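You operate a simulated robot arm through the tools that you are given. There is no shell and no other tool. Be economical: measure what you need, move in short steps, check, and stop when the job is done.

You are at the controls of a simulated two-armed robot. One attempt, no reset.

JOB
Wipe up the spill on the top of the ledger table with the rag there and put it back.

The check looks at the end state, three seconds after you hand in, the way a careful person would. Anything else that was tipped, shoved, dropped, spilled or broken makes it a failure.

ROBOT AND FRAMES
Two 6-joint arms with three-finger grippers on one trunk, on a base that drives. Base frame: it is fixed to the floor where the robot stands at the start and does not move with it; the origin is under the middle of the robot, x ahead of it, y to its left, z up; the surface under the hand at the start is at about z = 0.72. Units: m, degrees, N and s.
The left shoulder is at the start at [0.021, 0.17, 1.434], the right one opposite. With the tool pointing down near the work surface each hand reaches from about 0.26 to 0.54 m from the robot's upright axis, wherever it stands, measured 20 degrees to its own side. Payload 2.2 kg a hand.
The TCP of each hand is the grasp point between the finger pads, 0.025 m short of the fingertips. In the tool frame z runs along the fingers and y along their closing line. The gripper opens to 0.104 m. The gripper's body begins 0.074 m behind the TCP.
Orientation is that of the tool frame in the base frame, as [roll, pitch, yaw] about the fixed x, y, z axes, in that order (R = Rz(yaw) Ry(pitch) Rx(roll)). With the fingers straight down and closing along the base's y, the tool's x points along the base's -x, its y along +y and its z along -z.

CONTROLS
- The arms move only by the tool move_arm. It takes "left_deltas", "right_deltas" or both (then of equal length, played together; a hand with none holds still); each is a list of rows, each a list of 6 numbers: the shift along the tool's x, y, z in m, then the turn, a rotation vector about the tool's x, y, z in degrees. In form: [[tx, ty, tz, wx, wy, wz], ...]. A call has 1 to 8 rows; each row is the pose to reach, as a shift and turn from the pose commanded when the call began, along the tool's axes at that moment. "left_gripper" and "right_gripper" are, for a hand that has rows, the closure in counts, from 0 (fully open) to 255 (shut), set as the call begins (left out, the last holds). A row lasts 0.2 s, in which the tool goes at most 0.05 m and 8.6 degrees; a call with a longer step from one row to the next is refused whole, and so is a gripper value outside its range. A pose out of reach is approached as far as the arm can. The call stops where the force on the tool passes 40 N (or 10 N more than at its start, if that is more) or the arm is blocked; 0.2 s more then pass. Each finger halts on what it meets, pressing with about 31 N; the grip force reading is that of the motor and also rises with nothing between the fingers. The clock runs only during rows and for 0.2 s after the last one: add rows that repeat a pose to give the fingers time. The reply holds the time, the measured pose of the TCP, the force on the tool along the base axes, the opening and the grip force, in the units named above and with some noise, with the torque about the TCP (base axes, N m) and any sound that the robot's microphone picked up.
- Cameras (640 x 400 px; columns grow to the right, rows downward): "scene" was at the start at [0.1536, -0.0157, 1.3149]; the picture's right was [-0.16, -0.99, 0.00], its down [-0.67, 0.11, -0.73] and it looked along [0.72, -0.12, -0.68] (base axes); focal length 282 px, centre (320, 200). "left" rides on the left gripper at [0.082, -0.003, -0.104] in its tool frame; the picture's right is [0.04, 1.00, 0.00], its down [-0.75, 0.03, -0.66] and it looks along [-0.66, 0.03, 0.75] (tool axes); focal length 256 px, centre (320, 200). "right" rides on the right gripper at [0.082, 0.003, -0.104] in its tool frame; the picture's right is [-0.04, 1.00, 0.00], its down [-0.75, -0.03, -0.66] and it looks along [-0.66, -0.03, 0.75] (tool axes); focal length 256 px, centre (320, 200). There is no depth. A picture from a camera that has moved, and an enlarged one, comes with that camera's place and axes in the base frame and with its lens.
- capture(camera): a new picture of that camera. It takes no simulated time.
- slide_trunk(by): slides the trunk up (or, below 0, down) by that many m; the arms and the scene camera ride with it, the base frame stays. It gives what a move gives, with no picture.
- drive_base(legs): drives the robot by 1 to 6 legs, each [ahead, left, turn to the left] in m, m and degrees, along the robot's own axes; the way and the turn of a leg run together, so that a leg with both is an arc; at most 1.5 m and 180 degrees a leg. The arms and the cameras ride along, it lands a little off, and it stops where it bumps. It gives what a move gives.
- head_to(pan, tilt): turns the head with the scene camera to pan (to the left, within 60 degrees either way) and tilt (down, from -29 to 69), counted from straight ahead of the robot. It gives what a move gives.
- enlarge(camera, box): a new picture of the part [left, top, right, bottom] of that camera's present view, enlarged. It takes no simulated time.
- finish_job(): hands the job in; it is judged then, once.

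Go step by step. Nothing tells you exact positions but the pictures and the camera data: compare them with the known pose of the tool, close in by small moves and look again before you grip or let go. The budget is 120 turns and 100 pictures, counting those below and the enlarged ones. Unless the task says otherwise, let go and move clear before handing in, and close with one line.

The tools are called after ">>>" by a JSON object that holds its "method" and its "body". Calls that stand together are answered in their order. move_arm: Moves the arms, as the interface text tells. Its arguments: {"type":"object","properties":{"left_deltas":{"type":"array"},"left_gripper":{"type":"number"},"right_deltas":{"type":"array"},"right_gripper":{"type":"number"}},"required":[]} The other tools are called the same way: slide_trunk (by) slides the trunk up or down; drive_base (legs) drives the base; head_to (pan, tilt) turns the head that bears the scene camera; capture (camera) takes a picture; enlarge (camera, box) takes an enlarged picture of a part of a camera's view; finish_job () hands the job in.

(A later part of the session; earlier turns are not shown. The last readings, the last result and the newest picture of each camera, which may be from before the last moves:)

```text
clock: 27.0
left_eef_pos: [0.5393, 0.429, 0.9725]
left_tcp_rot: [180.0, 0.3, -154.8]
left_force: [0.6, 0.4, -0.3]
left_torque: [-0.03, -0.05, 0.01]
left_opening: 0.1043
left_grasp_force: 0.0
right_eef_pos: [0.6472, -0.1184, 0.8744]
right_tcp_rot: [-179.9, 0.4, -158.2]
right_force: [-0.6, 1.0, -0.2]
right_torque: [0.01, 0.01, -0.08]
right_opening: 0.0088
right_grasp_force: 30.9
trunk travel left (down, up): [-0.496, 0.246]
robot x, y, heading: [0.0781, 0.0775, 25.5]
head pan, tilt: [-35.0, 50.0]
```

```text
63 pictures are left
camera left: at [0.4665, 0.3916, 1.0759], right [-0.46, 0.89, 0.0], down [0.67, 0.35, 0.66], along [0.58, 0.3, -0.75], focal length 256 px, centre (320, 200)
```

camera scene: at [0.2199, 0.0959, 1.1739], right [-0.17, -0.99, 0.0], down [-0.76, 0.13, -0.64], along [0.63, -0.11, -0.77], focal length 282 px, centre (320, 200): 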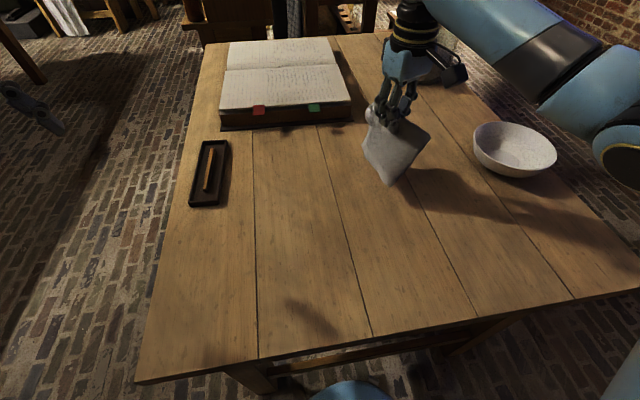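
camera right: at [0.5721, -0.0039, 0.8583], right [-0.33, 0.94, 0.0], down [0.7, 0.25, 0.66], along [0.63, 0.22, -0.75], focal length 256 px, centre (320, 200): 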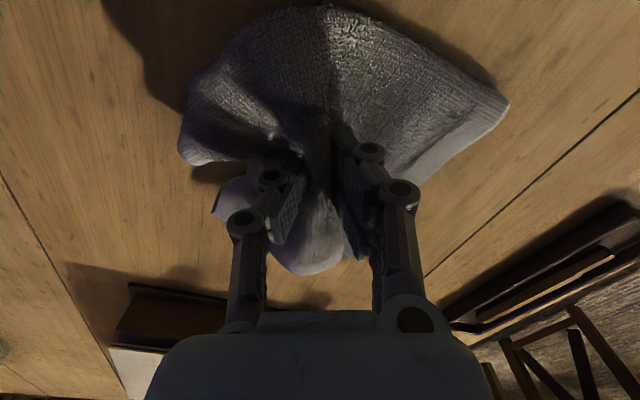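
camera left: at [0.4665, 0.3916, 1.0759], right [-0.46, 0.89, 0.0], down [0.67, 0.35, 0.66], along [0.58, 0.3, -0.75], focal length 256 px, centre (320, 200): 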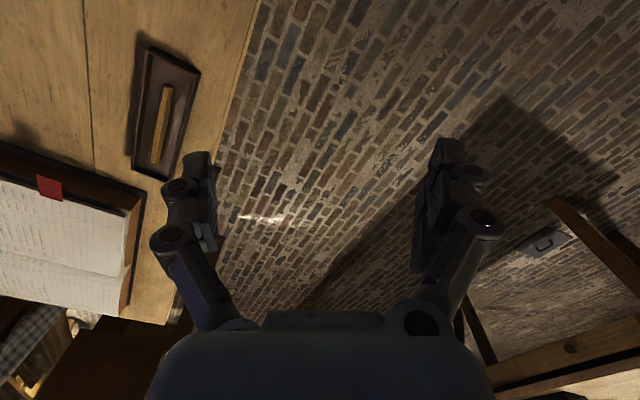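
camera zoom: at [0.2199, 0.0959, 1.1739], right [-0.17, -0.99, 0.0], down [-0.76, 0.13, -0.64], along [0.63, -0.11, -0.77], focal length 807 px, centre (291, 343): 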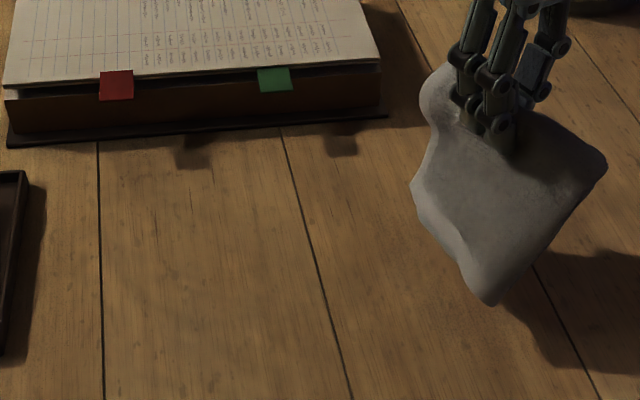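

The wood where the spill was is clean, and the ledger, tray, bowl and jar are all in place. Next I bring the hand to the left, raise the trunk, and turn the base back to return the rag.

>>> {"method": "move_arm", "body": {"right_deltas": [[-0.014, 0.044, 0, 0, 0, 0], [-0.028, 0.088, 0, 0, 0, 0], [-0.042, 0.132, 0, 0, 0, 0], [-0.056, 0.176, 0, 0, 0, 0], [-0.069, 0.218, 0, 0, 0, 0], [-0.069, 0.218, 0, 0, 0, 0]]}}

>>> {"method": "slide_trunk", "body": {"by": 0.04}}

>>> {"method": "drive_base", "body": {"legs": [[-0.061, -0.06, 0], [0, 0, -25.3]]}}

>>> {"method": "head_to", "body": {"pan": -10, "tilt": 50}}

>>> {"method": "capture", "body": {"camera": "scene"}}

>>> {"method": "capture", "body": {"camera": "left"}}

```text
clock: 28.4
left_eef_pos: [0.539, 0.4287, 0.9727]
left_tcp_rot: [179.9, 0.2, -155.0]
left_force: [-0.2, -0.8, 0.5]
left_torque: [-0.02, 0.01, -0.02]
left_opening: 0.1042
left_grasp_force: 0.1
right_eef_pos: [0.6293, 0.1098, 0.8741]
right_tcp_rot: [-179.9, 0.3, -158.2]
right_force: [-0.3, 1.0, -0.2]
right_torque: [0.03, -0.01, -0.08]
right_opening: 0.0087
right_grasp_force: 31.0
trunk travel left (down, up): [-0.496, 0.246]
robot x, y, heading: [0.0812, 0.0818, 25.3]
head pan, tilt: [-35.0, 50.0]
```

```text
clock: 29.3
left_eef_pos: [0.5391, 0.4286, 1.0126]
left_tcp_rot: [180.0, 0.1, -154.8]
left_force: [0.4, 0.3, -0.6]
left_torque: [0.0, -0.01, 0.02]
left_opening: 0.1039
left_grasp_force: 0.0
right_eef_pos: [0.6288, 0.1109, 0.9138]
right_tcp_rot: [-179.9, 0.3, -158.3]
right_force: [0.7, -0.1, -0.5]
right_torque: [0.02, 0.0, -0.07]
right_opening: 0.0089
right_grasp_force: 31.3
trunk travel left (down, up): [-0.536, 0.206]
robot x, y, heading: [0.0787, 0.0778, 25.2]
head pan, tilt: [-35.0, 50.0]
```

```text
clock: 31.6
left_eef_pos: [0.6158, 0.1145, 1.0116]
left_tcp_rot: [179.9, 0.3, 179.7]
left_force: [0.2, 0.7, 0.0]
left_torque: [0.01, 0.01, -0.01]
left_opening: 0.1039
left_grasp_force: 0.0
right_eef_pos: [0.5596, -0.2114, 0.9136]
right_tcp_rot: [180.0, 0.3, 176.3]
right_force: [0.4, -0.1, -1.5]
right_torque: [0.03, -0.03, 0.16]
right_opening: 0.0084
right_grasp_force: 30.8
trunk travel left (down, up): [-0.536, 0.206]
robot x, y, heading: [0.0479, 0.0028, -0.4]
head pan, tilt: [-35.0, 50.0]
```

```text
clock: 32.5
left_eef_pos: [0.6152, 0.116, 1.0121]
left_tcp_rot: [179.9, 0.2, 179.7]
left_force: [0.3, 0.5, 0.2]
left_torque: [-0.01, 0.03, 0.04]
left_opening: 0.1039
left_grasp_force: 0.1
right_eef_pos: [0.5597, -0.2107, 0.9148]
right_tcp_rot: [-179.9, 0.3, 176.4]
right_force: [0.5, -0.2, -1.1]
right_torque: [0.01, 0.02, 0.13]
right_opening: 0.0089
right_grasp_force: 31.1
trunk travel left (down, up): [-0.536, 0.206]
robot x, y, heading: [0.0471, 0.0001, -0.3]
head pan, tilt: [-10.0, 50.0]
```

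```text
62 pictures are left
camera scene: at [0.1967, -0.017, 1.2145], right [-0.18, -0.98, 0.0], down [-0.75, 0.14, -0.64], along [0.63, -0.12, -0.77], focal length 282 px, centre (320, 200)
```

scene: 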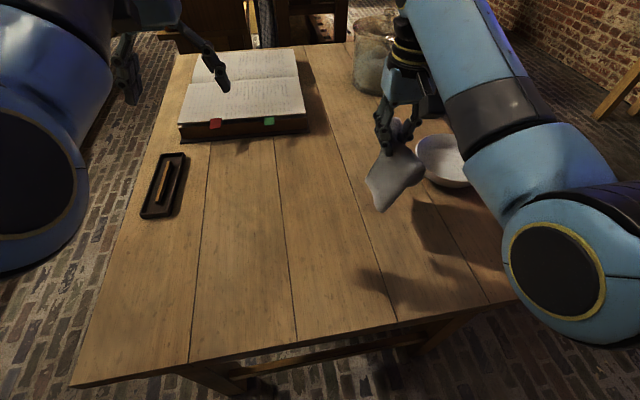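

```text
61 pictures are left
camera left: at [0.5331, 0.1129, 1.116], right [-0.03, 1.0, 0.0], down [0.75, 0.03, 0.66], along [0.66, 0.02, -0.75], focal length 256 px, centre (320, 200)
```

left: 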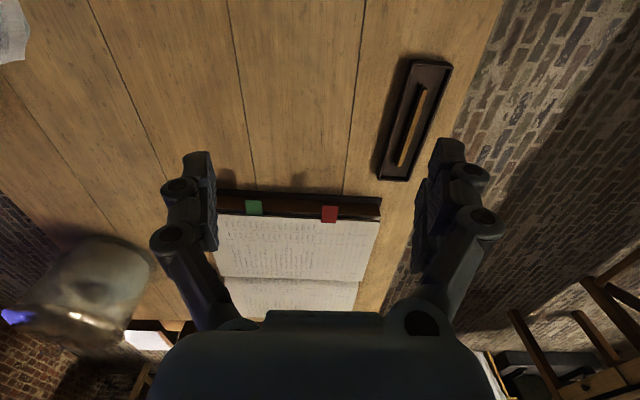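

The spill has gone and everything else stands as it was. I'll bring the rag over its original place at (0.482, -0.175) and square it up.

>>> {"method": "move_arm", "body": {"right_deltas": [[0.03, 0.01, 0.02, 0, 0, -1.5], [0.06, 0.02, 0.04, 0, 0, -3.5], [0.08, 0.03, 0.075, 0, 0, -3.5], [0.08, 0.03, 0.1, 0, 0, -3.5], [0.08, 0.03, 0.1, 0, 0, -3.5]]}}

>>> {"method": "capture", "body": {"camera": "right"}}

>>> {"method": "capture", "body": {"camera": "scene"}}

```text
clock: 33.7
left_eef_pos: [0.6148, 0.1151, 1.0128]
left_tcp_rot: [179.9, 0.2, 179.8]
left_force: [-1.5, 0.4, 0.6]
left_torque: [-0.01, 0.0, -0.03]
left_opening: 0.1038
left_grasp_force: 0.0
right_eef_pos: [0.4819, -0.1784, 0.8128]
right_tcp_rot: [-179.6, 0.4, 179.8]
right_force: [0.4, -0.4, 0.3]
right_torque: [0.0, 0.01, -0.02]
right_opening: 0.0086
right_grasp_force: 31.5
trunk travel left (down, up): [-0.536, 0.206]
robot x, y, heading: [0.0502, 0.0009, -0.3]
head pan, tilt: [-10.0, 50.0]
```

```text
60 pictures are left
camera right: at [0.4008, -0.1747, 0.9163], right [0.04, 1.0, -0.01], down [0.75, -0.03, 0.66], along [0.66, -0.03, -0.75], focal length 256 px, centre (320, 200)
```

right: 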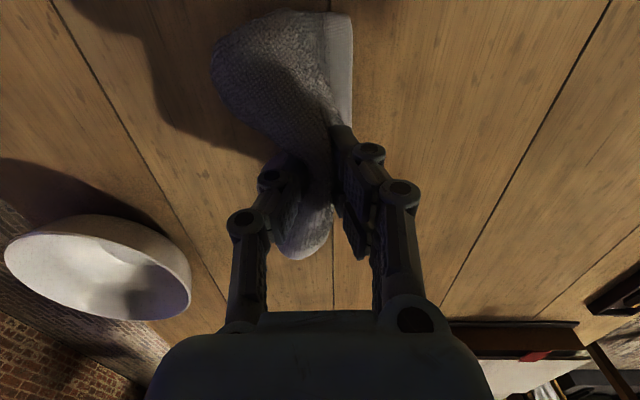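

```text
59 pictures are left
camera scene: at [0.1965, -0.017, 1.2146], right [-0.18, -0.98, 0.0], down [-0.75, 0.14, -0.64], along [0.63, -0.11, -0.77], focal length 282 px, centre (320, 200)
```

scene: 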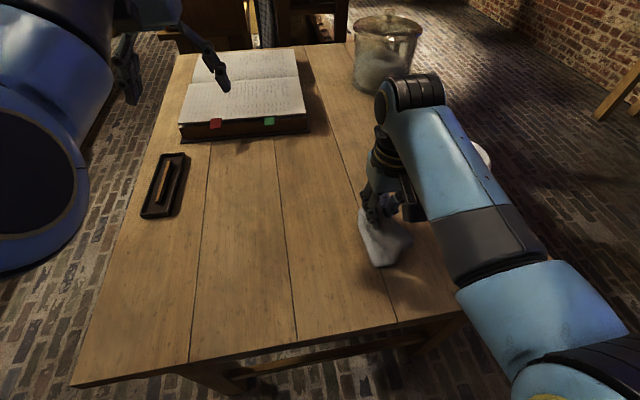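

Well aligned now. I'll lower until the fold just rests on the table, keeping the grip closed.

>>> {"method": "move_arm", "body": {"right_deltas": [[0, 0, 0.025, 0, 0, 0], [0, 0, 0.04, 0, 0, 0], [0, 0, 0.048, 0, 0, 0], [0, 0, 0.053, 0, 0, 0], [0, 0, 0.053, 0, 0, 0]]}}

>>> {"method": "capture", "body": {"camera": "right"}}

```text
clock: 34.9
left_eef_pos: [0.6143, 0.1158, 1.0129]
left_tcp_rot: [180.0, 0.2, 179.7]
left_force: [0.1, -0.3, 0.6]
left_torque: [0.01, -0.02, 0.0]
left_opening: 0.1039
left_grasp_force: 0.1
right_eef_pos: [0.4816, -0.1755, 0.7618]
right_tcp_rot: [-179.8, 0.4, 179.9]
right_force: [-3.6, 2.2, 14.4]
right_torque: [0.0, 0.08, -0.02]
right_opening: 0.0086
right_grasp_force: 31.1
trunk travel left (down, up): [-0.536, 0.206]
robot x, y, heading: [0.0482, -0.0008, -0.6]
head pan, tilt: [-10.0, 50.0]
```

```text
58 pictures are left
camera right: at [0.4001, -0.1723, 0.8648], right [0.04, 1.0, 0.0], down [0.75, -0.03, 0.66], along [0.66, -0.03, -0.75], focal length 256 px, centre (320, 200)
```

right: 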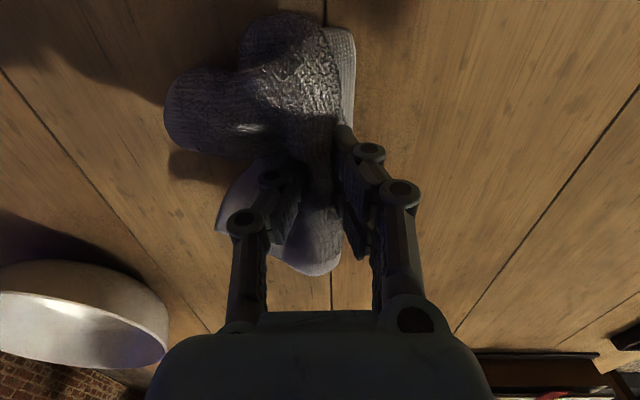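

The left wing of the rag tucked under. I'll lift, shift left, touch the hem down, then draw right while lowering so the wing trails out.

>>> {"method": "move_arm", "body": {"right_deltas": [[0, 0.01, -0.045, 0, 0, 0], [0, 0.04, -0.07, 0, 0, 0], [0, 0.07, -0.07, 0, 0, 0], [0, 0.07, -0.07, 0, 0, 0], [0, 0.065, -0.035, 0, 0, 0], [0, 0.04, -0.025, 0, 0, 0], [0, 0.02, -0.015, 0, 0, 0], [0, 0, -0.005, 0, 0, 0]]}}

>>> {"method": "capture", "body": {"camera": "right"}}

```text
clock: 35.8
left_eef_pos: [0.6144, 0.1146, 1.0125]
left_tcp_rot: [-180.0, 0.1, 179.6]
left_force: [-0.2, -0.4, 0.4]
left_torque: [0.0, -0.04, 0.0]
left_opening: 0.1041
left_grasp_force: 0.0
right_eef_pos: [0.4807, -0.2143, 0.8136]
right_tcp_rot: [-169.9, 0.0, 178.0]
right_force: [0.4, -0.4, -1.2]
right_torque: [0.14, -0.01, 0.02]
right_opening: 0.0087
right_grasp_force: 30.6
trunk travel left (down, up): [-0.536, 0.206]
robot x, y, heading: [0.0491, -0.0019, -0.4]
head pan, tilt: [-10.0, 50.0]
stopped in row 4 (right hand): the arm was blocked; the commanded pose is now the measured one
```

```text
57 pictures are left
camera right: at [0.4003, -0.1903, 0.9144], right [0.07, 0.98, -0.17], down [0.76, 0.06, 0.65], along [0.65, -0.18, -0.74], focal length 256 px, centre (320, 200)
```

right: 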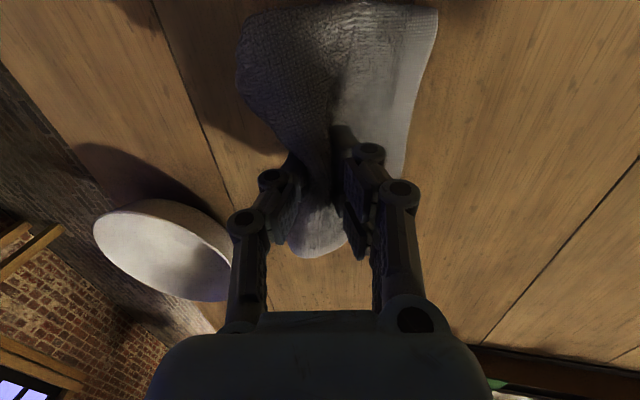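

The leftward move hit an arm limit, but the wing has come out properly now. I'll lower gently from here while straightening.

>>> {"method": "move_arm", "body": {"right_deltas": [[0, 0.005, 0.012, -1, 0, 1], [0, 0.012, 0.022, -3, 0, 2], [0, 0.02, 0.032, -5, 0, 2], [0, 0.03, 0.04, -8, 0, 2], [0, 0.034, 0.043, -10, 0, 2], [0, 0.034, 0.043, -10, 0, 2]]}}

>>> {"method": "capture", "body": {"camera": "right"}}

```text
clock: 37.2
left_eef_pos: [0.615, 0.1154, 1.0127]
left_tcp_rot: [179.8, 0.2, 179.7]
left_force: [0.3, -0.4, -0.1]
left_torque: [-0.01, -0.02, 0.01]
left_opening: 0.1039
left_grasp_force: 0.0
right_eef_pos: [0.4808, -0.1862, 0.7645]
right_tcp_rot: [179.9, 0.1, 176.1]
right_force: [0.2, -2.4, 2.7]
right_torque: [-0.2, 0.0, 0.07]
right_opening: 0.0086
right_grasp_force: 31.3
trunk travel left (down, up): [-0.536, 0.206]
robot x, y, heading: [0.0507, -0.0043, -0.3]
head pan, tilt: [-10.0, 50.0]
```

```text
56 pictures are left
camera right: at [0.4005, -0.1782, 0.8682], right [0.11, 0.99, 0.0], down [0.75, -0.08, 0.66], along [0.65, -0.07, -0.75], focal length 256 px, centre (320, 200)
```

right: 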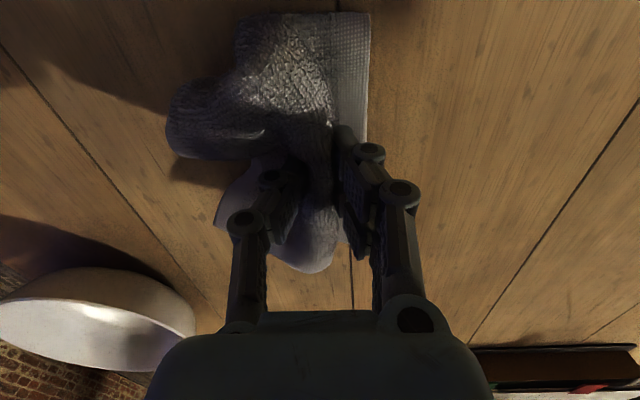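

The wing still curls a bit under. I'll square the yaw, then open the fingers while in contact, which should push the cloth outwards, and see how it relaxes.

>>> {"method": "move_arm", "body": {"right_deltas": [[0, 0.006, 0, 0, 0, -4], [0, 0.006, 0.003, 0, 0, -4], [0, 0.006, 0.003, 0, 0, -4]]}}

>>> {"method": "move_arm", "body": {"right_deltas": [[0, 0, 0, 0, 0, 0], [0, 0, 0, 0, 0, 0], [0, 0, 0, 0, 0, 0], [0, 0, 0, 0, 0, 0], [0, 0, 0, 0, 0, 0], [0, 0, 0, 0, 0, 0]], "right_gripper": 0}}

>>> {"method": "capture", "body": {"camera": "right"}}

>>> {"method": "capture", "body": {"camera": "scene"}}

```text
clock: 38.0
left_eef_pos: [0.615, 0.1135, 1.0131]
left_tcp_rot: [180.0, 0.2, 179.8]
left_force: [0.0, -0.2, 0.5]
left_torque: [0.01, 0.02, 0.0]
left_opening: 0.1041
left_grasp_force: 0.1
right_eef_pos: [0.4816, -0.1796, 0.7621]
right_tcp_rot: [179.9, 0.2, 179.9]
right_force: [-1.1, -0.5, 5.6]
right_torque: [-0.17, 0.03, -0.09]
right_opening: 0.0087
right_grasp_force: 30.9
trunk travel left (down, up): [-0.536, 0.206]
robot x, y, heading: [0.0468, -0.0005, -0.2]
head pan, tilt: [-10.0, 50.0]
```

```text
clock: 39.4
left_eef_pos: [0.6154, 0.1152, 1.0131]
left_tcp_rot: [179.9, 0.2, 179.6]
left_force: [0.1, 0.2, 0.1]
left_torque: [-0.01, 0.03, -0.01]
left_opening: 0.1041
left_grasp_force: 0.0
right_eef_pos: [0.4829, -0.1791, 0.7613]
right_tcp_rot: [179.8, 0.0, 179.9]
right_force: [0.8, -0.5, 0.4]
right_torque: [0.01, 0.02, 0.0]
right_opening: 0.1038
right_grasp_force: 0.1
trunk travel left (down, up): [-0.536, 0.206]
robot x, y, heading: [0.0488, -0.0015, -0.2]
head pan, tilt: [-10.0, 50.0]
```

```text
55 pictures are left
camera right: at [0.4004, -0.1776, 0.8652], right [0.04, 1.0, 0.0], down [0.75, -0.03, 0.66], along [0.66, -0.03, -0.75], focal length 256 px, centre (320, 200)
```

right: 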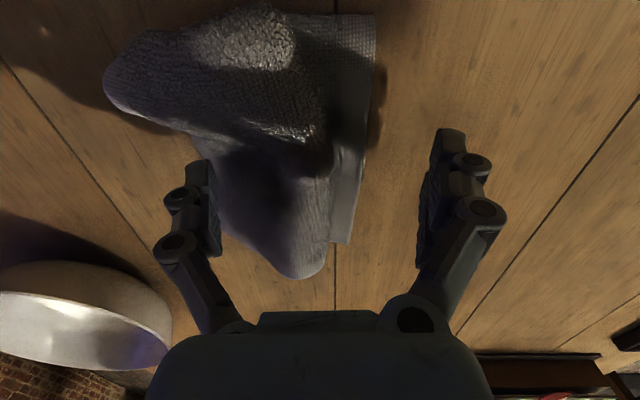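

```text
54 pictures are left
camera scene: at [0.1966, -0.017, 1.2146], right [-0.18, -0.98, 0.0], down [-0.75, 0.14, -0.64], along [0.63, -0.12, -0.77], focal length 282 px, centre (320, 200)
```

scene: 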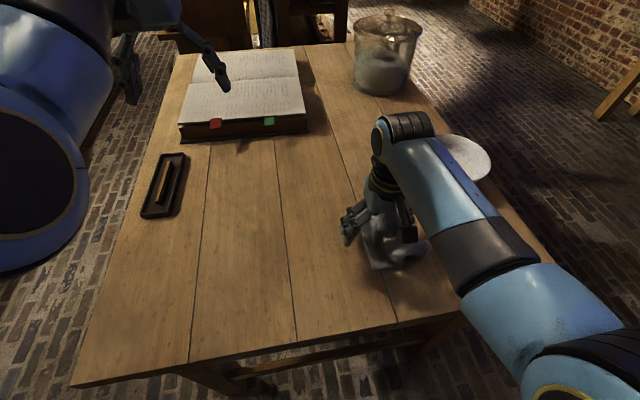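

It's released but humped, so I'll lift clear and look at how it lies.

>>> {"method": "move_arm", "body": {"right_deltas": [[0, 0, -0.04, 0, 0, 0], [-0.02, 0, -0.08, 0, 0, 0], [-0.05, 0, -0.11, 0, 0, 0], [-0.09, 0, -0.13, 0, 0, 0], [-0.12, 0, -0.14, 0, 0, 0]]}}

>>> {"method": "capture", "body": {"camera": "right"}}

>>> {"method": "capture", "body": {"camera": "scene"}}

```text
clock: 40.6
left_eef_pos: [0.6168, 0.115, 1.0122]
left_tcp_rot: [179.9, 0.1, 179.7]
left_force: [0.1, 0.6, -0.3]
left_torque: [-0.03, 0.02, -0.02]
left_opening: 0.1039
left_grasp_force: 0.2
right_eef_pos: [0.6022, -0.1812, 0.9023]
right_tcp_rot: [179.9, 0.1, 180.0]
right_force: [0.3, 0.3, 0.1]
right_torque: [-0.03, 0.03, -0.01]
right_opening: 0.104
right_grasp_force: 0.1
trunk travel left (down, up): [-0.536, 0.206]
robot x, y, heading: [0.0483, -0.0, -0.5]
head pan, tilt: [-10.0, 50.0]
```

```text
53 pictures are left
camera right: at [0.5208, -0.1782, 1.0052], right [0.04, 1.0, 0.0], down [0.75, -0.03, 0.66], along [0.66, -0.03, -0.75], focal length 256 px, centre (320, 200)
```

right: 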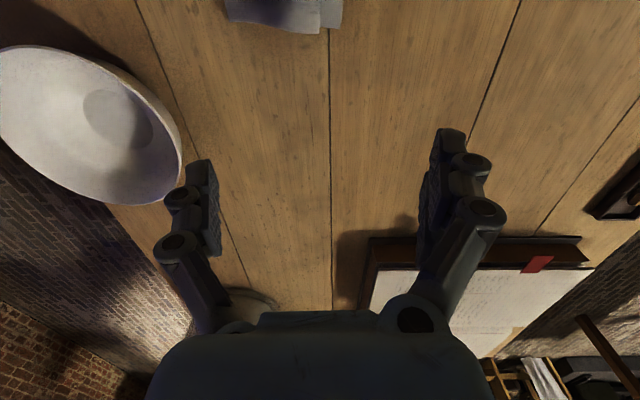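

```text
52 pictures are left
camera scene: at [0.1971, -0.017, 1.2145], right [-0.18, -0.98, 0.0], down [-0.75, 0.14, -0.64], along [0.63, -0.12, -0.77], focal length 282 px, centre (320, 200)
```

scene: 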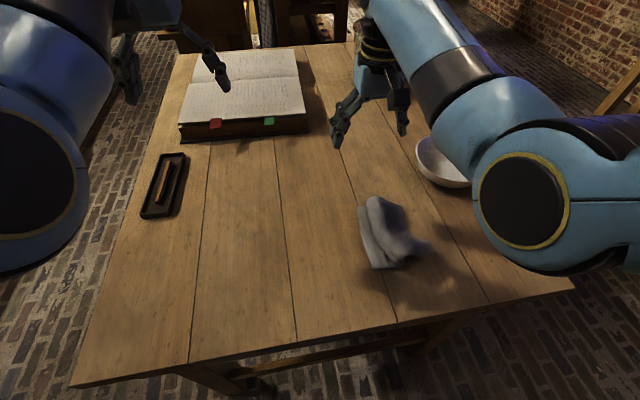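

>>> {"method": "enlarge", "body": {"camera": "scene", "box": [320, 160, 480, 290]}}

```text
3.08 times, centred on (400, 225) of scene
camera zoom: at [0.1971, -0.017, 1.2145], right [-0.18, -0.98, 0.0], down [-0.75, 0.14, -0.64], along [0.63, -0.12, -0.77], focal length 869 px, centre (74, 123)
```

zoom: 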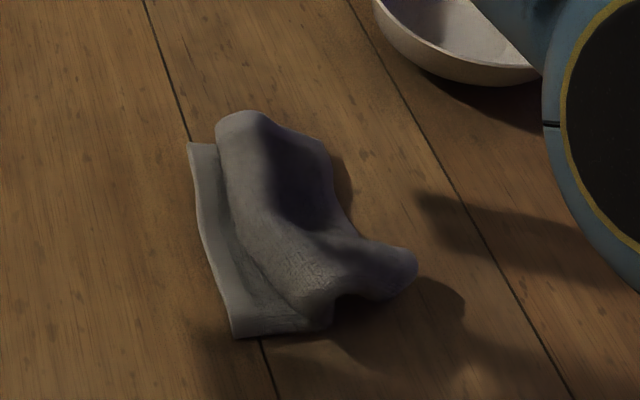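

The rag lies in a Z-fold, with its left hem near y = -0.16 where it was originally at -0.07. I'd like it flat again: I'll back the base 6 cm for better arm range, then draw the left hem out to the left with one fingertip.

>>> {"method": "drive_base", "body": {"legs": [[-0.06, 0, 0]]}}

>>> {"method": "move_arm", "body": {"right_deltas": [[0.01, 0.01, 0, 0, 0, 0], [0.03, 0.02, 0, 0, 0, 0], [0.05, 0.03, 0, 0, 0, 0], [0.062, 0.036, 0.02, 0, 0, 0], [0.062, 0.036, 0.05, 0, 0, 0], [0.062, 0.036, 0.08, 0, 0, 0], [0.062, 0.036, 0.08, 0, 0, 0]], "right_gripper": 130}}

>>> {"method": "capture", "body": {"camera": "right"}}

```text
clock: 41.5
left_eef_pos: [0.5535, 0.1147, 1.0133]
left_tcp_rot: [179.9, 0.3, 179.6]
left_force: [-0.5, 0.0, -0.4]
left_torque: [0.01, -0.07, 0.02]
left_opening: 0.104
left_grasp_force: 0.0
right_eef_pos: [0.5397, -0.1802, 0.9026]
right_tcp_rot: [180.0, 0.2, -180.0]
right_force: [-0.7, -0.4, 0.4]
right_torque: [-0.01, -0.07, -0.02]
right_opening: 0.1039
right_grasp_force: 0.1
trunk travel left (down, up): [-0.536, 0.206]
robot x, y, heading: [-0.0104, -0.0005, -0.3]
head pan, tilt: [-10.0, 50.0]
```

```text
clock: 43.1
left_eef_pos: [0.5549, 0.1154, 1.0123]
left_tcp_rot: [179.9, 0.2, 179.6]
left_force: [0.8, 0.4, -0.7]
left_torque: [-0.02, 0.0, -0.03]
left_opening: 0.104
left_grasp_force: 0.0
right_eef_pos: [0.4887, -0.1556, 0.829]
right_tcp_rot: [-179.2, 1.0, 179.5]
right_force: [0.3, -0.4, 0.0]
right_torque: [0.03, 0.01, 0.0]
right_opening: 0.0508
right_grasp_force: 0.0
trunk travel left (down, up): [-0.536, 0.206]
robot x, y, heading: [-0.0106, -0.0017, -0.1]
head pan, tilt: [-10.0, 50.0]
```

```text
50 pictures are left
camera right: at [0.4058, -0.1502, 0.93], right [0.05, 1.0, -0.01], down [0.74, -0.03, 0.67], along [0.67, -0.04, -0.74], focal length 256 px, centre (320, 200)
```

right: 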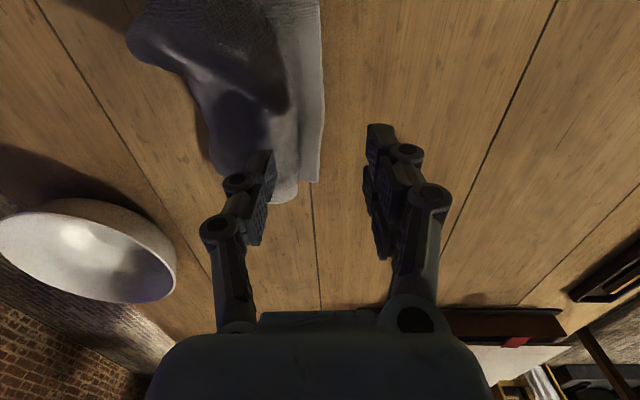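

The right fingertip needs about 2 cm more left to land on the hem strip. I'll shift and lower.

>>> {"method": "move_arm", "body": {"right_deltas": [[0, 0.01, 0.01, 0, 0, 0], [0, 0.02, 0.02, 0, 0, 0], [0, 0.02, 0.035, 0, 0, 0], [0, 0.02, 0.05, 0, 0, 0], [0, 0.02, 0.05, 0, 0, 0]]}}

>>> {"method": "capture", "body": {"camera": "right"}}

```text
clock: 44.4
left_eef_pos: [0.5553, 0.1153, 1.0124]
left_tcp_rot: [179.9, 0.3, 179.7]
left_force: [-0.7, -0.6, -0.4]
left_torque: [0.02, 0.03, 0.0]
left_opening: 0.1042
left_grasp_force: 0.0
right_eef_pos: [0.4778, -0.144, 0.7684]
right_tcp_rot: [-178.7, 0.0, 179.4]
right_force: [0.2, 0.4, 1.6]
right_torque: [-0.02, 0.07, -0.05]
right_opening: 0.0515
right_grasp_force: 0.1
trunk travel left (down, up): [-0.536, 0.206]
robot x, y, heading: [-0.0136, -0.0023, -0.4]
head pan, tilt: [-10.0, 50.0]
```

```text
49 pictures are left
camera right: at [0.3977, -0.1385, 0.8712], right [0.05, 1.0, -0.02], down [0.75, -0.02, 0.66], along [0.65, -0.05, -0.75], focal length 256 px, centre (320, 200)
```

right: 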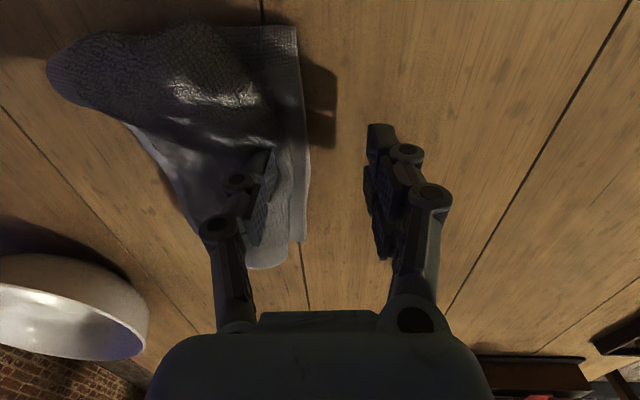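

The finger is touching the crest instead of the hem strip. I'll raise it a little, move 2 cm left and press down on the strip.

>>> {"method": "move_arm", "body": {"right_deltas": [[0, 0, -0.02, 0, 0, 0], [0, 0.012, -0.02, 0, 0, 0], [0, 0.026, -0.015, 0, 0, 0], [0, 0.026, 0.0, 0, 0, 0], [0, 0.026, 0.008, 0, 0, 0], [0, 0.026, 0.008, 0, 0, 0]]}}

>>> {"method": "capture", "body": {"camera": "right"}}

```text
clock: 46.0
left_eef_pos: [0.5544, 0.1163, 1.0119]
left_tcp_rot: [179.9, 0.3, 179.6]
left_force: [0.1, 0.1, -0.5]
left_torque: [-0.01, 0.03, 0.0]
left_opening: 0.1039
left_grasp_force: 0.2
right_eef_pos: [0.4831, -0.1441, 0.7582]
right_tcp_rot: [-176.8, 0.3, 178.5]
right_force: [-3.1, -0.3, 6.6]
right_torque: [-0.27, 0.05, -0.1]
right_opening: 0.0524
right_grasp_force: 1.0
trunk travel left (down, up): [-0.536, 0.206]
robot x, y, heading: [-0.0112, 0.0019, -0.6]
head pan, tilt: [-10.0, 50.0]
stopped in row 6 (right hand): the arm was blocked; the commanded pose is now the measured one
```

```text
48 pictures are left
camera right: at [0.402, -0.1331, 0.8613], right [0.07, 1.0, -0.06], down [0.75, -0.01, 0.66], along [0.66, -0.09, -0.75], focal length 256 px, centre (320, 200)
```

right: 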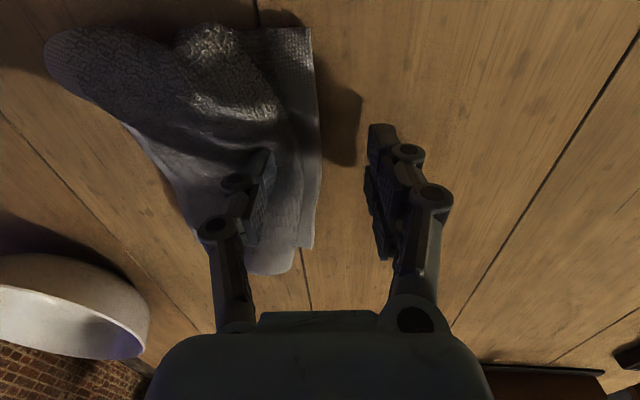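

The arm struggles left of its shoulder line here. I'll lift and strafe the base 13 cm left, so the rag lies well on the right arm's side.

>>> {"method": "move_arm", "body": {"right_deltas": [[0, 0, -0.03, 0, 0, 0], [0, 0, -0.06, -2, 0, 0], [0, 0, -0.09, -3, 0, 0]]}}

>>> {"method": "drive_base", "body": {"legs": [[0, 0.13, 0]]}}

>>> {"method": "capture", "body": {"camera": "scene"}}

```text
clock: 47.0
left_eef_pos: [0.5549, 0.115, 1.0126]
left_tcp_rot: [179.9, 0.2, 179.6]
left_force: [0.2, -0.1, -0.4]
left_torque: [0.01, -0.01, 0.0]
left_opening: 0.1039
left_grasp_force: 0.1
right_eef_pos: [0.4972, -0.1596, 0.8588]
right_tcp_rot: [-178.1, 2.0, 177.8]
right_force: [0.8, -0.7, 0.1]
right_torque: [0.03, -0.02, 0.02]
right_opening: 0.0509
right_grasp_force: 0.0
trunk travel left (down, up): [-0.536, 0.206]
robot x, y, heading: [-0.0128, 0.0007, -0.4]
head pan, tilt: [-10.0, 50.0]
stopped in row 3 (right hand): the arm was blocked; the commanded pose is now the measured one
```

```text
clock: 48.2
left_eef_pos: [0.5557, 0.2476, 1.0124]
left_tcp_rot: [179.9, 0.3, 179.7]
left_force: [-0.9, -0.1, -0.2]
left_torque: [-0.05, 0.03, -0.01]
left_opening: 0.104
left_grasp_force: 0.0
right_eef_pos: [0.498, -0.0296, 0.8587]
right_tcp_rot: [-177.9, 1.8, 178.0]
right_force: [-0.7, 0.7, 0.1]
right_torque: [-0.04, -0.02, 0.0]
right_opening: 0.0511
right_grasp_force: 0.1
trunk travel left (down, up): [-0.536, 0.206]
robot x, y, heading: [-0.0117, 0.1296, -0.4]
head pan, tilt: [-10.0, 50.0]
```

```text
47 pictures are left
camera scene: at [0.1373, 0.1149, 1.2146], right [-0.18, -0.98, 0.0], down [-0.75, 0.14, -0.64], along [0.63, -0.12, -0.77], focal length 282 px, centre (320, 200)
```

scene: 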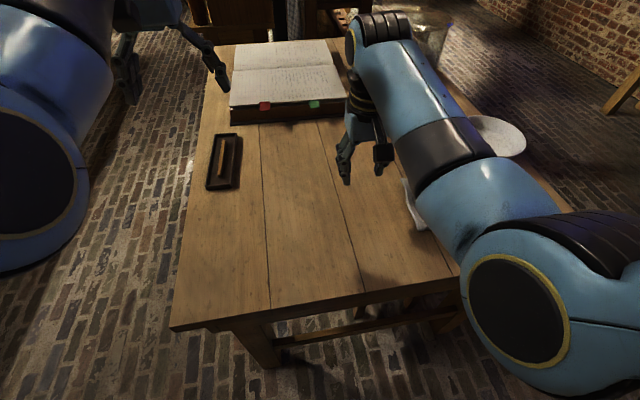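

From here I'll move to place the right fingertip on the hem strip, near y = -0.155.

>>> {"method": "move_arm", "body": {"right_deltas": [[0.005, -0.03, 0, -1, 1, -1], [0.01, -0.06, 0.01, -2, 1.8, -2], [0.017, -0.09, 0.02, -2, 1.8, -2], [0.017, -0.097, 0.04, -2, 1.8, -2], [0.017, -0.097, 0.06, -2, 1.8, -2], [0.017, -0.097, 0.06, -2, 1.8, -2]]}}

>>> {"method": "capture", "body": {"camera": "right"}}

```text
clock: 49.6
left_eef_pos: [0.5567, 0.2472, 1.0139]
left_tcp_rot: [179.8, 0.2, 179.8]
left_force: [0.6, -1.3, 0.6]
left_torque: [-0.02, -0.02, 0.02]
left_opening: 0.1037
left_grasp_force: 0.0
right_eef_pos: [0.4796, -0.1281, 0.801]
right_tcp_rot: [180.0, 0.0, 179.8]
right_force: [0.0, -0.3, 0.7]
right_torque: [0.0, 0.0, 0.0]
right_opening: 0.0508
right_grasp_force: 0.2
trunk travel left (down, up): [-0.536, 0.206]
robot x, y, heading: [-0.0116, 0.1314, -0.3]
head pan, tilt: [-10.0, 50.0]
```

```text
46 pictures are left
camera right: at [0.3988, -0.1254, 0.9042], right [0.04, 1.0, 0.0], down [0.75, -0.03, 0.66], along [0.66, -0.03, -0.75], focal length 256 px, centre (320, 200)
```

right: 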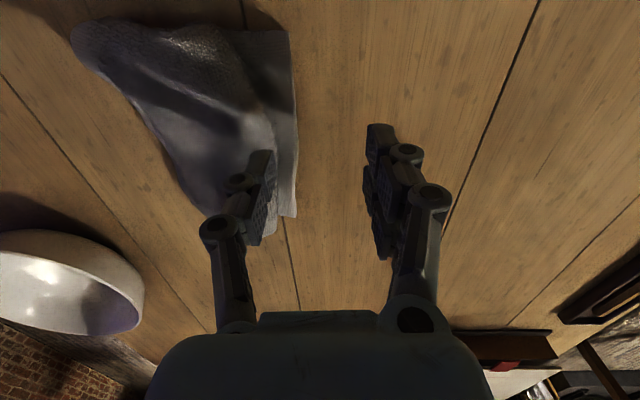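

Precise now. I'll lower the fingertip onto the strip.

>>> {"method": "move_arm", "body": {"right_deltas": [[0, 0.003, 0.02, 0, 0, 0], [0, 0.003, 0.035, 0, 0, 0], [0, 0.003, 0.044, 0, 0, 0], [0, 0.003, 0.05, 0, 0, 0], [0, 0.003, 0.053, 0, 0, 0], [0, 0.003, 0.053, 0, 0, 0]]}}

>>> {"method": "capture", "body": {"camera": "right"}}

```text
clock: 51.0
left_eef_pos: [0.5539, 0.2463, 1.0133]
left_tcp_rot: [179.9, 0.2, 179.7]
left_force: [-0.3, 0.2, 0.9]
left_torque: [0.05, 0.0, 0.01]
left_opening: 0.1038
left_grasp_force: 0.1
right_eef_pos: [0.4789, -0.1248, 0.7506]
right_tcp_rot: [180.0, 0.2, 179.9]
right_force: [-1.1, -3.9, 15.9]
right_torque: [-0.66, -0.04, -0.04]
right_opening: 0.059
right_grasp_force: 4.6
trunk travel left (down, up): [-0.536, 0.206]
robot x, y, heading: [-0.0109, 0.1319, -0.1]
head pan, tilt: [-10.0, 50.0]
```

```text
45 pictures are left
camera right: at [0.3987, -0.1224, 0.8522], right [0.04, 1.0, 0.0], down [0.75, -0.03, 0.66], along [0.66, -0.03, -0.75], focal length 256 px, centre (320, 200)
```

right: 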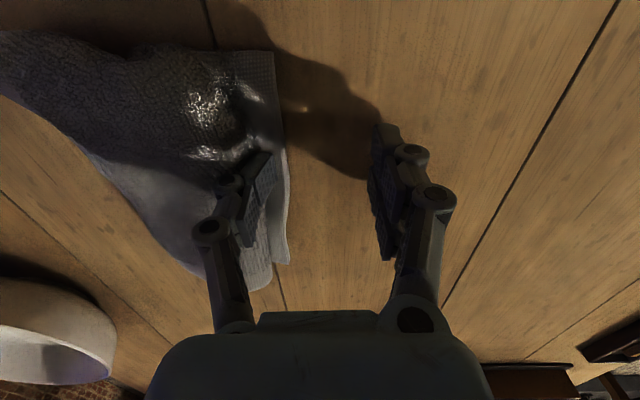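

The finger presses the strip with about 16 N. I'll draw it left.

>>> {"method": "move_arm", "body": {"right_deltas": [[0, 0.015, 0.001, 0, 0, 0], [0, 0.03, 0.001, 0, 0, 0], [0, 0.045, 0.001, 0, 0, 0], [0, 0.06, 0.001, 0, 0, 0], [0, 0.06, 0.001, 0, 0, 0]]}}

>>> {"method": "capture", "body": {"camera": "right"}}

```text
clock: 52.2
left_eef_pos: [0.5546, 0.2465, 1.014]
left_tcp_rot: [179.9, 0.2, 179.7]
left_force: [0.2, 0.4, -0.1]
left_torque: [-0.03, 0.04, 0.0]
left_opening: 0.1039
left_grasp_force: 0.1
right_eef_pos: [0.4776, -0.0651, 0.7481]
right_tcp_rot: [179.9, 0.1, 179.8]
right_force: [-0.2, -3.7, 10.6]
right_torque: [-0.41, 0.03, -0.05]
right_opening: 0.0581
right_grasp_force: 2.2
trunk travel left (down, up): [-0.536, 0.206]
robot x, y, heading: [-0.0126, 0.1288, -0.0]
head pan, tilt: [-10.0, 50.0]
```

```text
44 pictures are left
camera right: at [0.3982, -0.0617, 0.8504], right [0.04, 1.0, 0.0], down [0.75, -0.03, 0.66], along [0.66, -0.03, -0.75], focal length 256 px, centre (320, 200)
```

right: 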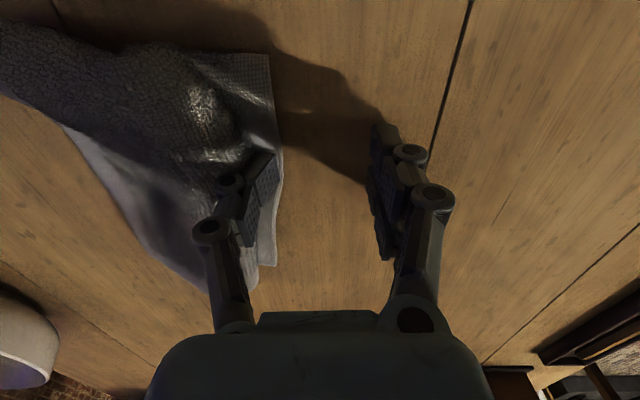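

The hem followed to about y = -0.09. A little further, then I'll lift and look.

>>> {"method": "move_arm", "body": {"right_deltas": [[0, 0.012, 0.001, 0, 0, 0], [0, 0.024, 0.001, 0, 0, 0], [0, 0.024, -0.02, 0, 0, 0], [0, 0.03, -0.06, 0, 0, 0], [0, 0.05, -0.1, 0, 0, 0], [-0.03, 0.08, -0.1, 0, 0, 0], [-0.06, 0.11, -0.1, 0, 0, 0], [-0.09, 0.14, -0.1, 0, 0, 0]]}}

>>> {"method": "capture", "body": {"camera": "scene"}}

>>> {"method": "enlarge", "body": {"camera": "scene", "box": [320, 160, 480, 290]}}

```text
clock: 54.0
left_eef_pos: [0.5558, 0.2487, 1.0112]
left_tcp_rot: [179.9, 0.1, 179.6]
left_force: [0.7, 0.4, 0.0]
left_torque: [0.0, -0.01, -0.03]
left_opening: 0.104
left_grasp_force: 0.1
right_eef_pos: [0.571, 0.0792, 0.8478]
right_tcp_rot: [179.9, 0.1, 179.8]
right_force: [0.4, 0.3, -1.0]
right_torque: [-0.04, 0.02, 0.02]
right_opening: 0.0508
right_grasp_force: 0.0
trunk travel left (down, up): [-0.536, 0.206]
robot x, y, heading: [-0.0125, 0.1314, -0.5]
head pan, tilt: [-10.0, 50.0]
```

```text
43 pictures are left
camera scene: at [0.1384, 0.1145, 1.2144], right [-0.18, -0.98, 0.0], down [-0.75, 0.14, -0.64], along [0.63, -0.12, -0.77], focal length 282 px, centre (320, 200)
```

scene: 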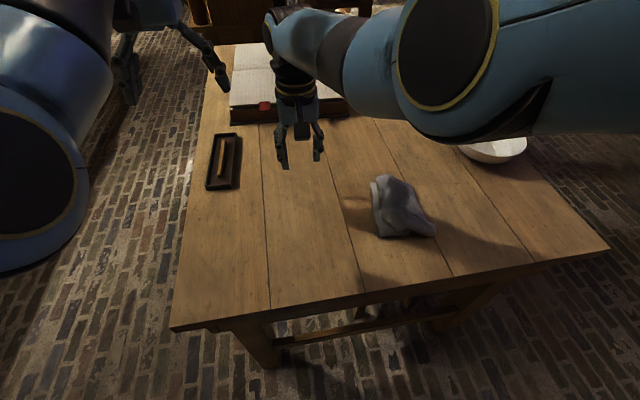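

```text
3.08 times, centred on (400, 225) of scene
camera zoom: at [0.1384, 0.1145, 1.2144], right [-0.18, -0.98, 0.0], down [-0.75, 0.14, -0.64], along [0.63, -0.12, -0.77], focal length 869 px, centre (74, 123)
```

zoom: 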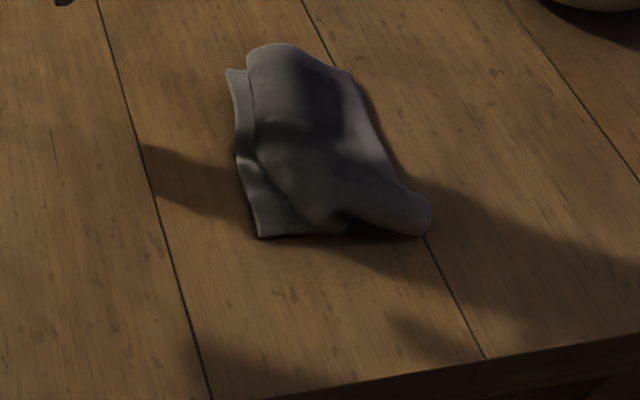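

The rag slid as a whole, and its left hem is now at y ≈ -0.07, as it was originally. Next I'll pinch its right edge and pull right to unroll the fold, moving over that edge first.

>>> {"method": "move_arm", "body": {"right_deltas": [[0.015, -0.038, 0, 0, 0, 0], [0.03, -0.076, 0, 0, 0, 0], [0.045, -0.114, 0, 0, 0, 0], [0.06, -0.152, 0, 0, 0, 0], [0.075, -0.19, 0, 0, 0, 0], [0.09, -0.228, 0, 0, 0, 0], [0.1, -0.264, 0, 0, 0, 0], [0.1, -0.264, 0.0, 0, 0, 0]]}}

>>> {"method": "capture", "body": {"camera": "right"}}

```text
clock: 55.8
left_eef_pos: [0.5555, 0.2461, 1.0129]
left_tcp_rot: [179.9, 0.2, 179.6]
left_force: [-0.5, -0.5, 1.0]
left_torque: [0.0, 0.03, -0.05]
left_opening: 0.1044
left_grasp_force: 0.0
right_eef_pos: [0.4697, -0.1883, 0.8474]
right_tcp_rot: [179.9, 0.0, 179.9]
right_force: [0.3, 0.7, -0.1]
right_torque: [-0.03, 0.01, -0.02]
right_opening: 0.0508
right_grasp_force: 0.0
trunk travel left (down, up): [-0.536, 0.206]
robot x, y, heading: [-0.0116, 0.1319, -0.3]
head pan, tilt: [-10.0, 50.0]
```

```text
41 pictures are left
camera right: at [0.3895, -0.1859, 0.9509], right [0.04, 1.0, 0.0], down [0.75, -0.03, 0.66], along [0.66, -0.03, -0.75], focal length 256 px, centre (320, 200)
```

right: 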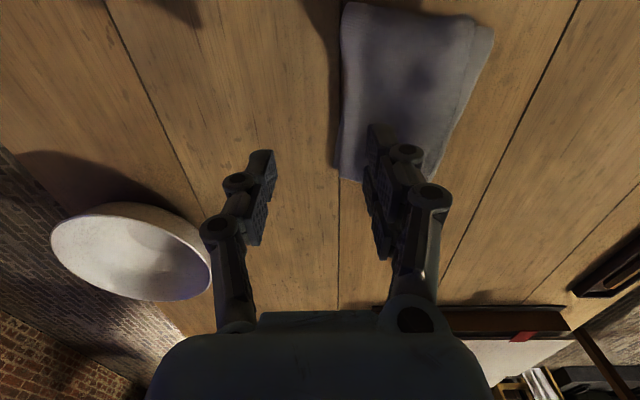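

>>> {"method": "enlarge", "body": {"camera": "right", "box": [260, 0, 560, 190]}}

```text
2.11 times, centred on (410, 95) of right
camera zoom: at [0.3895, -0.1859, 0.9509], right [0.04, 1.0, 0.0], down [0.75, -0.03, 0.66], along [0.66, -0.03, -0.75], focal length 539 px, centre (130, 421)
```

zoom: 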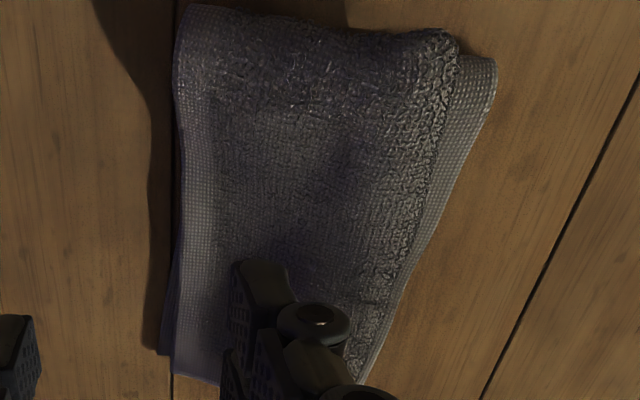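

It has settled into a flat Z-fold with the right edge at y ≈ -0.173. I'll straddle that edge and pinch it.

>>> {"method": "move_arm", "body": {"right_deltas": [[0, 0.012, 0.035, 0, 0, 0], [0, 0.012, 0.065, 0, 0, 0], [0, 0.012, 0.08, 0, 0, 0], [0, 0.012, 0.088, 0, 0, 0], [0, 0.012, 0.094, 0, 0, 0], [0, 0.012, 0.094, 0, 0, 0]], "right_gripper": 150}}

>>> {"method": "capture", "body": {"camera": "right"}}

```text
clock: 57.2
left_eef_pos: [0.5554, 0.2458, 1.012]
left_tcp_rot: [179.9, 0.2, 179.7]
left_force: [0.3, -1.1, 0.4]
left_torque: [-0.02, 0.02, 0.02]
left_opening: 0.1038
left_grasp_force: 0.1
right_eef_pos: [0.4705, -0.1765, 0.7533]
right_tcp_rot: [179.9, 0.1, 179.8]
right_force: [-1.0, -0.3, 2.9]
right_torque: [0.06, -0.01, 0.02]
right_opening: 0.0429
right_grasp_force: 0.1
trunk travel left (down, up): [-0.536, 0.206]
robot x, y, heading: [-0.0117, 0.1313, -0.4]
head pan, tilt: [-10.0, 50.0]
```

```text
39 pictures are left
camera right: at [0.3887, -0.1737, 0.8563], right [0.04, 1.0, 0.0], down [0.75, -0.03, 0.66], along [0.66, -0.03, -0.75], focal length 256 px, centre (320, 200)
```

right: 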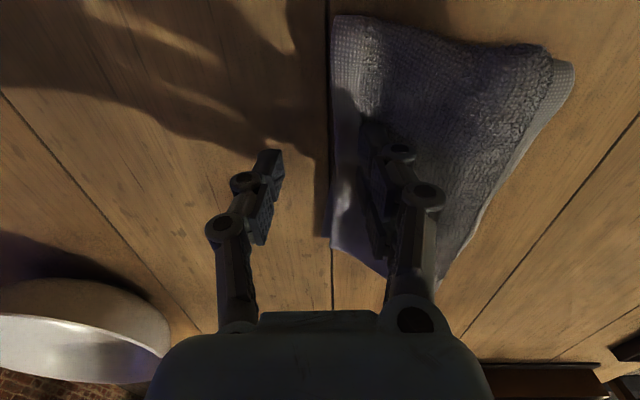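

In place, so I'll lower a touch more and close on the edge.

>>> {"method": "move_arm", "body": {"right_deltas": [[0, 0, 0.003, 0, 0, 0], [0, 0, 0.004, 0, 0, 0], [0, 0, 0.004, 0, 0, 0], [0, 0, 0.002, 0, 0, 0], [0, 0, 0.002, 0, 0, 0]], "right_gripper": 255}}

>>> {"method": "capture", "body": {"camera": "right"}}

```text
clock: 58.4
left_eef_pos: [0.5555, 0.2447, 1.0137]
left_tcp_rot: [180.0, 0.3, 179.7]
left_force: [-0.7, 1.0, -0.4]
left_torque: [0.02, 0.0, -0.02]
left_opening: 0.1037
left_grasp_force: 0.1
right_eef_pos: [0.4701, -0.176, 0.7513]
right_tcp_rot: [179.9, 0.0, 179.9]
right_force: [1.8, 2.4, 6.9]
right_torque: [0.04, -0.05, 0.0]
right_opening: 0.0031
right_grasp_force: 31.1
trunk travel left (down, up): [-0.536, 0.206]
robot x, y, heading: [-0.0108, 0.1314, -0.3]
head pan, tilt: [-10.0, 50.0]
```

```text
38 pictures are left
camera right: at [0.3884, -0.1738, 0.8541], right [0.04, 1.0, 0.0], down [0.75, -0.03, 0.66], along [0.66, -0.03, -0.75], focal length 256 px, centre (320, 200)
```

right: 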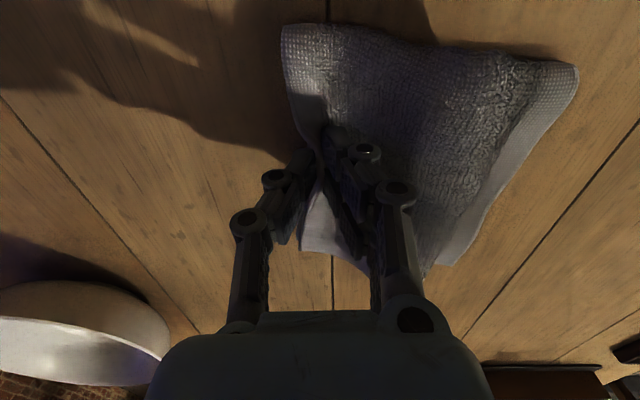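

I have a single layer of the right edge. I'll pull right 8.5 cm, keeping low.

>>> {"method": "move_arm", "body": {"right_deltas": [[0, -0.01, -0.006, 0, 0, 0], [0, -0.025, -0.008, 0, 0, 0], [0, -0.04, -0.008, 0, 0, 0], [0, -0.055, -0.006, 0, 0, 0], [0, -0.07, -0.004, 0, 0, 0], [0, -0.085, -0.003, 0, 0, 0], [0, -0.085, -0.003, 0, 0, 0]]}}

>>> {"method": "capture", "body": {"camera": "right"}}

```text
clock: 60.0
left_eef_pos: [0.5557, 0.2466, 1.013]
left_tcp_rot: [179.9, 0.2, 179.8]
left_force: [0.6, -0.6, 0.2]
left_torque: [0.03, -0.03, -0.01]
left_opening: 0.1038
left_grasp_force: 0.0
right_eef_pos: [0.4694, -0.2614, 0.7532]
right_tcp_rot: [180.0, 0.0, 179.8]
right_force: [0.9, -1.2, 0.8]
right_torque: [-0.04, 0.04, 0.04]
right_opening: 0.0034
right_grasp_force: 31.2
trunk travel left (down, up): [-0.536, 0.206]
robot x, y, heading: [-0.0061, 0.1323, -0.5]
head pan, tilt: [-10.0, 50.0]
```

```text
37 pictures are left
camera right: at [0.3885, -0.2591, 0.8567], right [0.04, 1.0, 0.0], down [0.75, -0.03, 0.66], along [0.66, -0.03, -0.75], focal length 256 px, centre (320, 200)
```

right: 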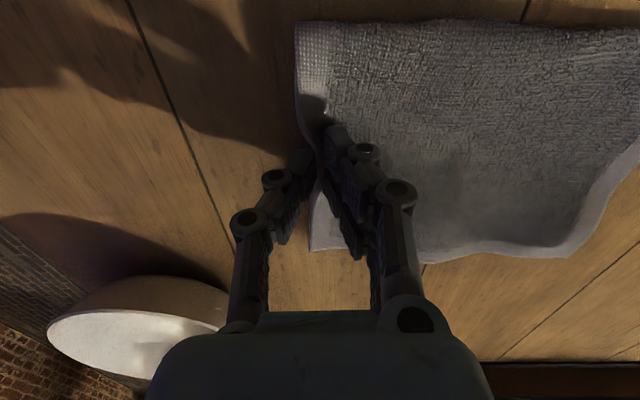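

The rag unrolled nicely and lies flat with its right edge near its original line. I'll release and lift clear.

>>> {"method": "move_arm", "body": {"right_deltas": [[0, 0.0, 0, 0, 0, 0], [0, 0.0, 0, 0, 0, 0], [0, 0, -0.005, 0, 0, 0], [0, 0, -0.03, 0, 0, 0], [0, 0, -0.07, 0, 0, 0], [0, 0, -0.11, 0, 0, 0]], "right_gripper": 160}}

>>> {"method": "capture", "body": {"camera": "right"}}

>>> {"method": "capture", "body": {"camera": "scene"}}

```text
clock: 61.4
left_eef_pos: [0.5549, 0.2465, 1.0134]
left_tcp_rot: [180.0, 0.2, 179.7]
left_force: [0.3, 0.1, 0.3]
left_torque: [-0.02, 0.0, 0.0]
left_opening: 0.1038
left_grasp_force: 0.0
right_eef_pos: [0.4688, -0.262, 0.8633]
right_tcp_rot: [179.9, 0.0, 179.8]
right_force: [0.4, -0.2, 1.1]
right_torque: [0.03, 0.04, 0.01]
right_opening: 0.0387
right_grasp_force: 0.0
trunk travel left (down, up): [-0.536, 0.206]
robot x, y, heading: [-0.0123, 0.1299, -0.3]
head pan, tilt: [-10.0, 50.0]
```

```text
36 pictures are left
camera right: at [0.3876, -0.2596, 0.9677], right [0.04, 1.0, 0.0], down [0.75, -0.03, 0.66], along [0.66, -0.03, -0.75], focal length 256 px, centre (320, 200)
```

right: 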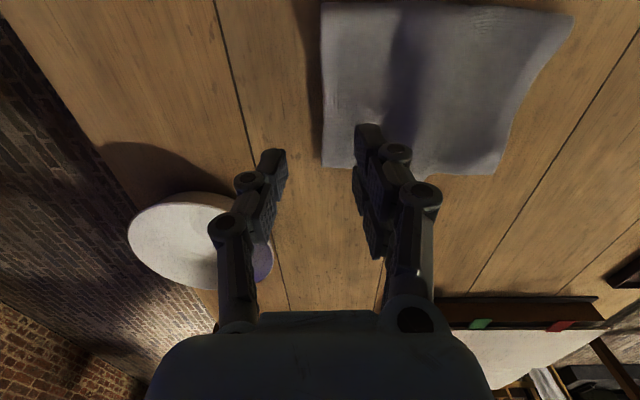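

```text
35 pictures are left
camera scene: at [0.1371, 0.1134, 1.2146], right [-0.18, -0.98, 0.0], down [-0.75, 0.14, -0.64], along [0.63, -0.11, -0.77], focal length 282 px, centre (320, 200)
```

scene: 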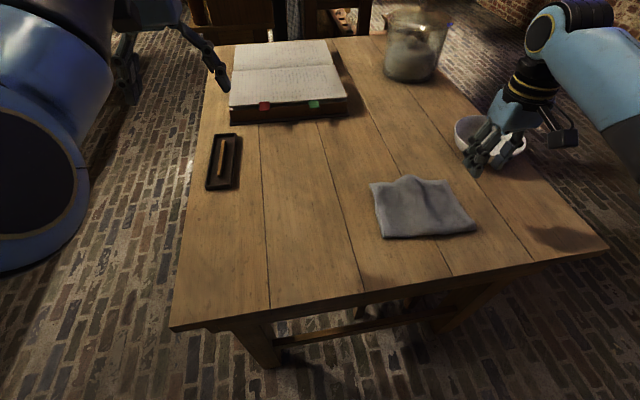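

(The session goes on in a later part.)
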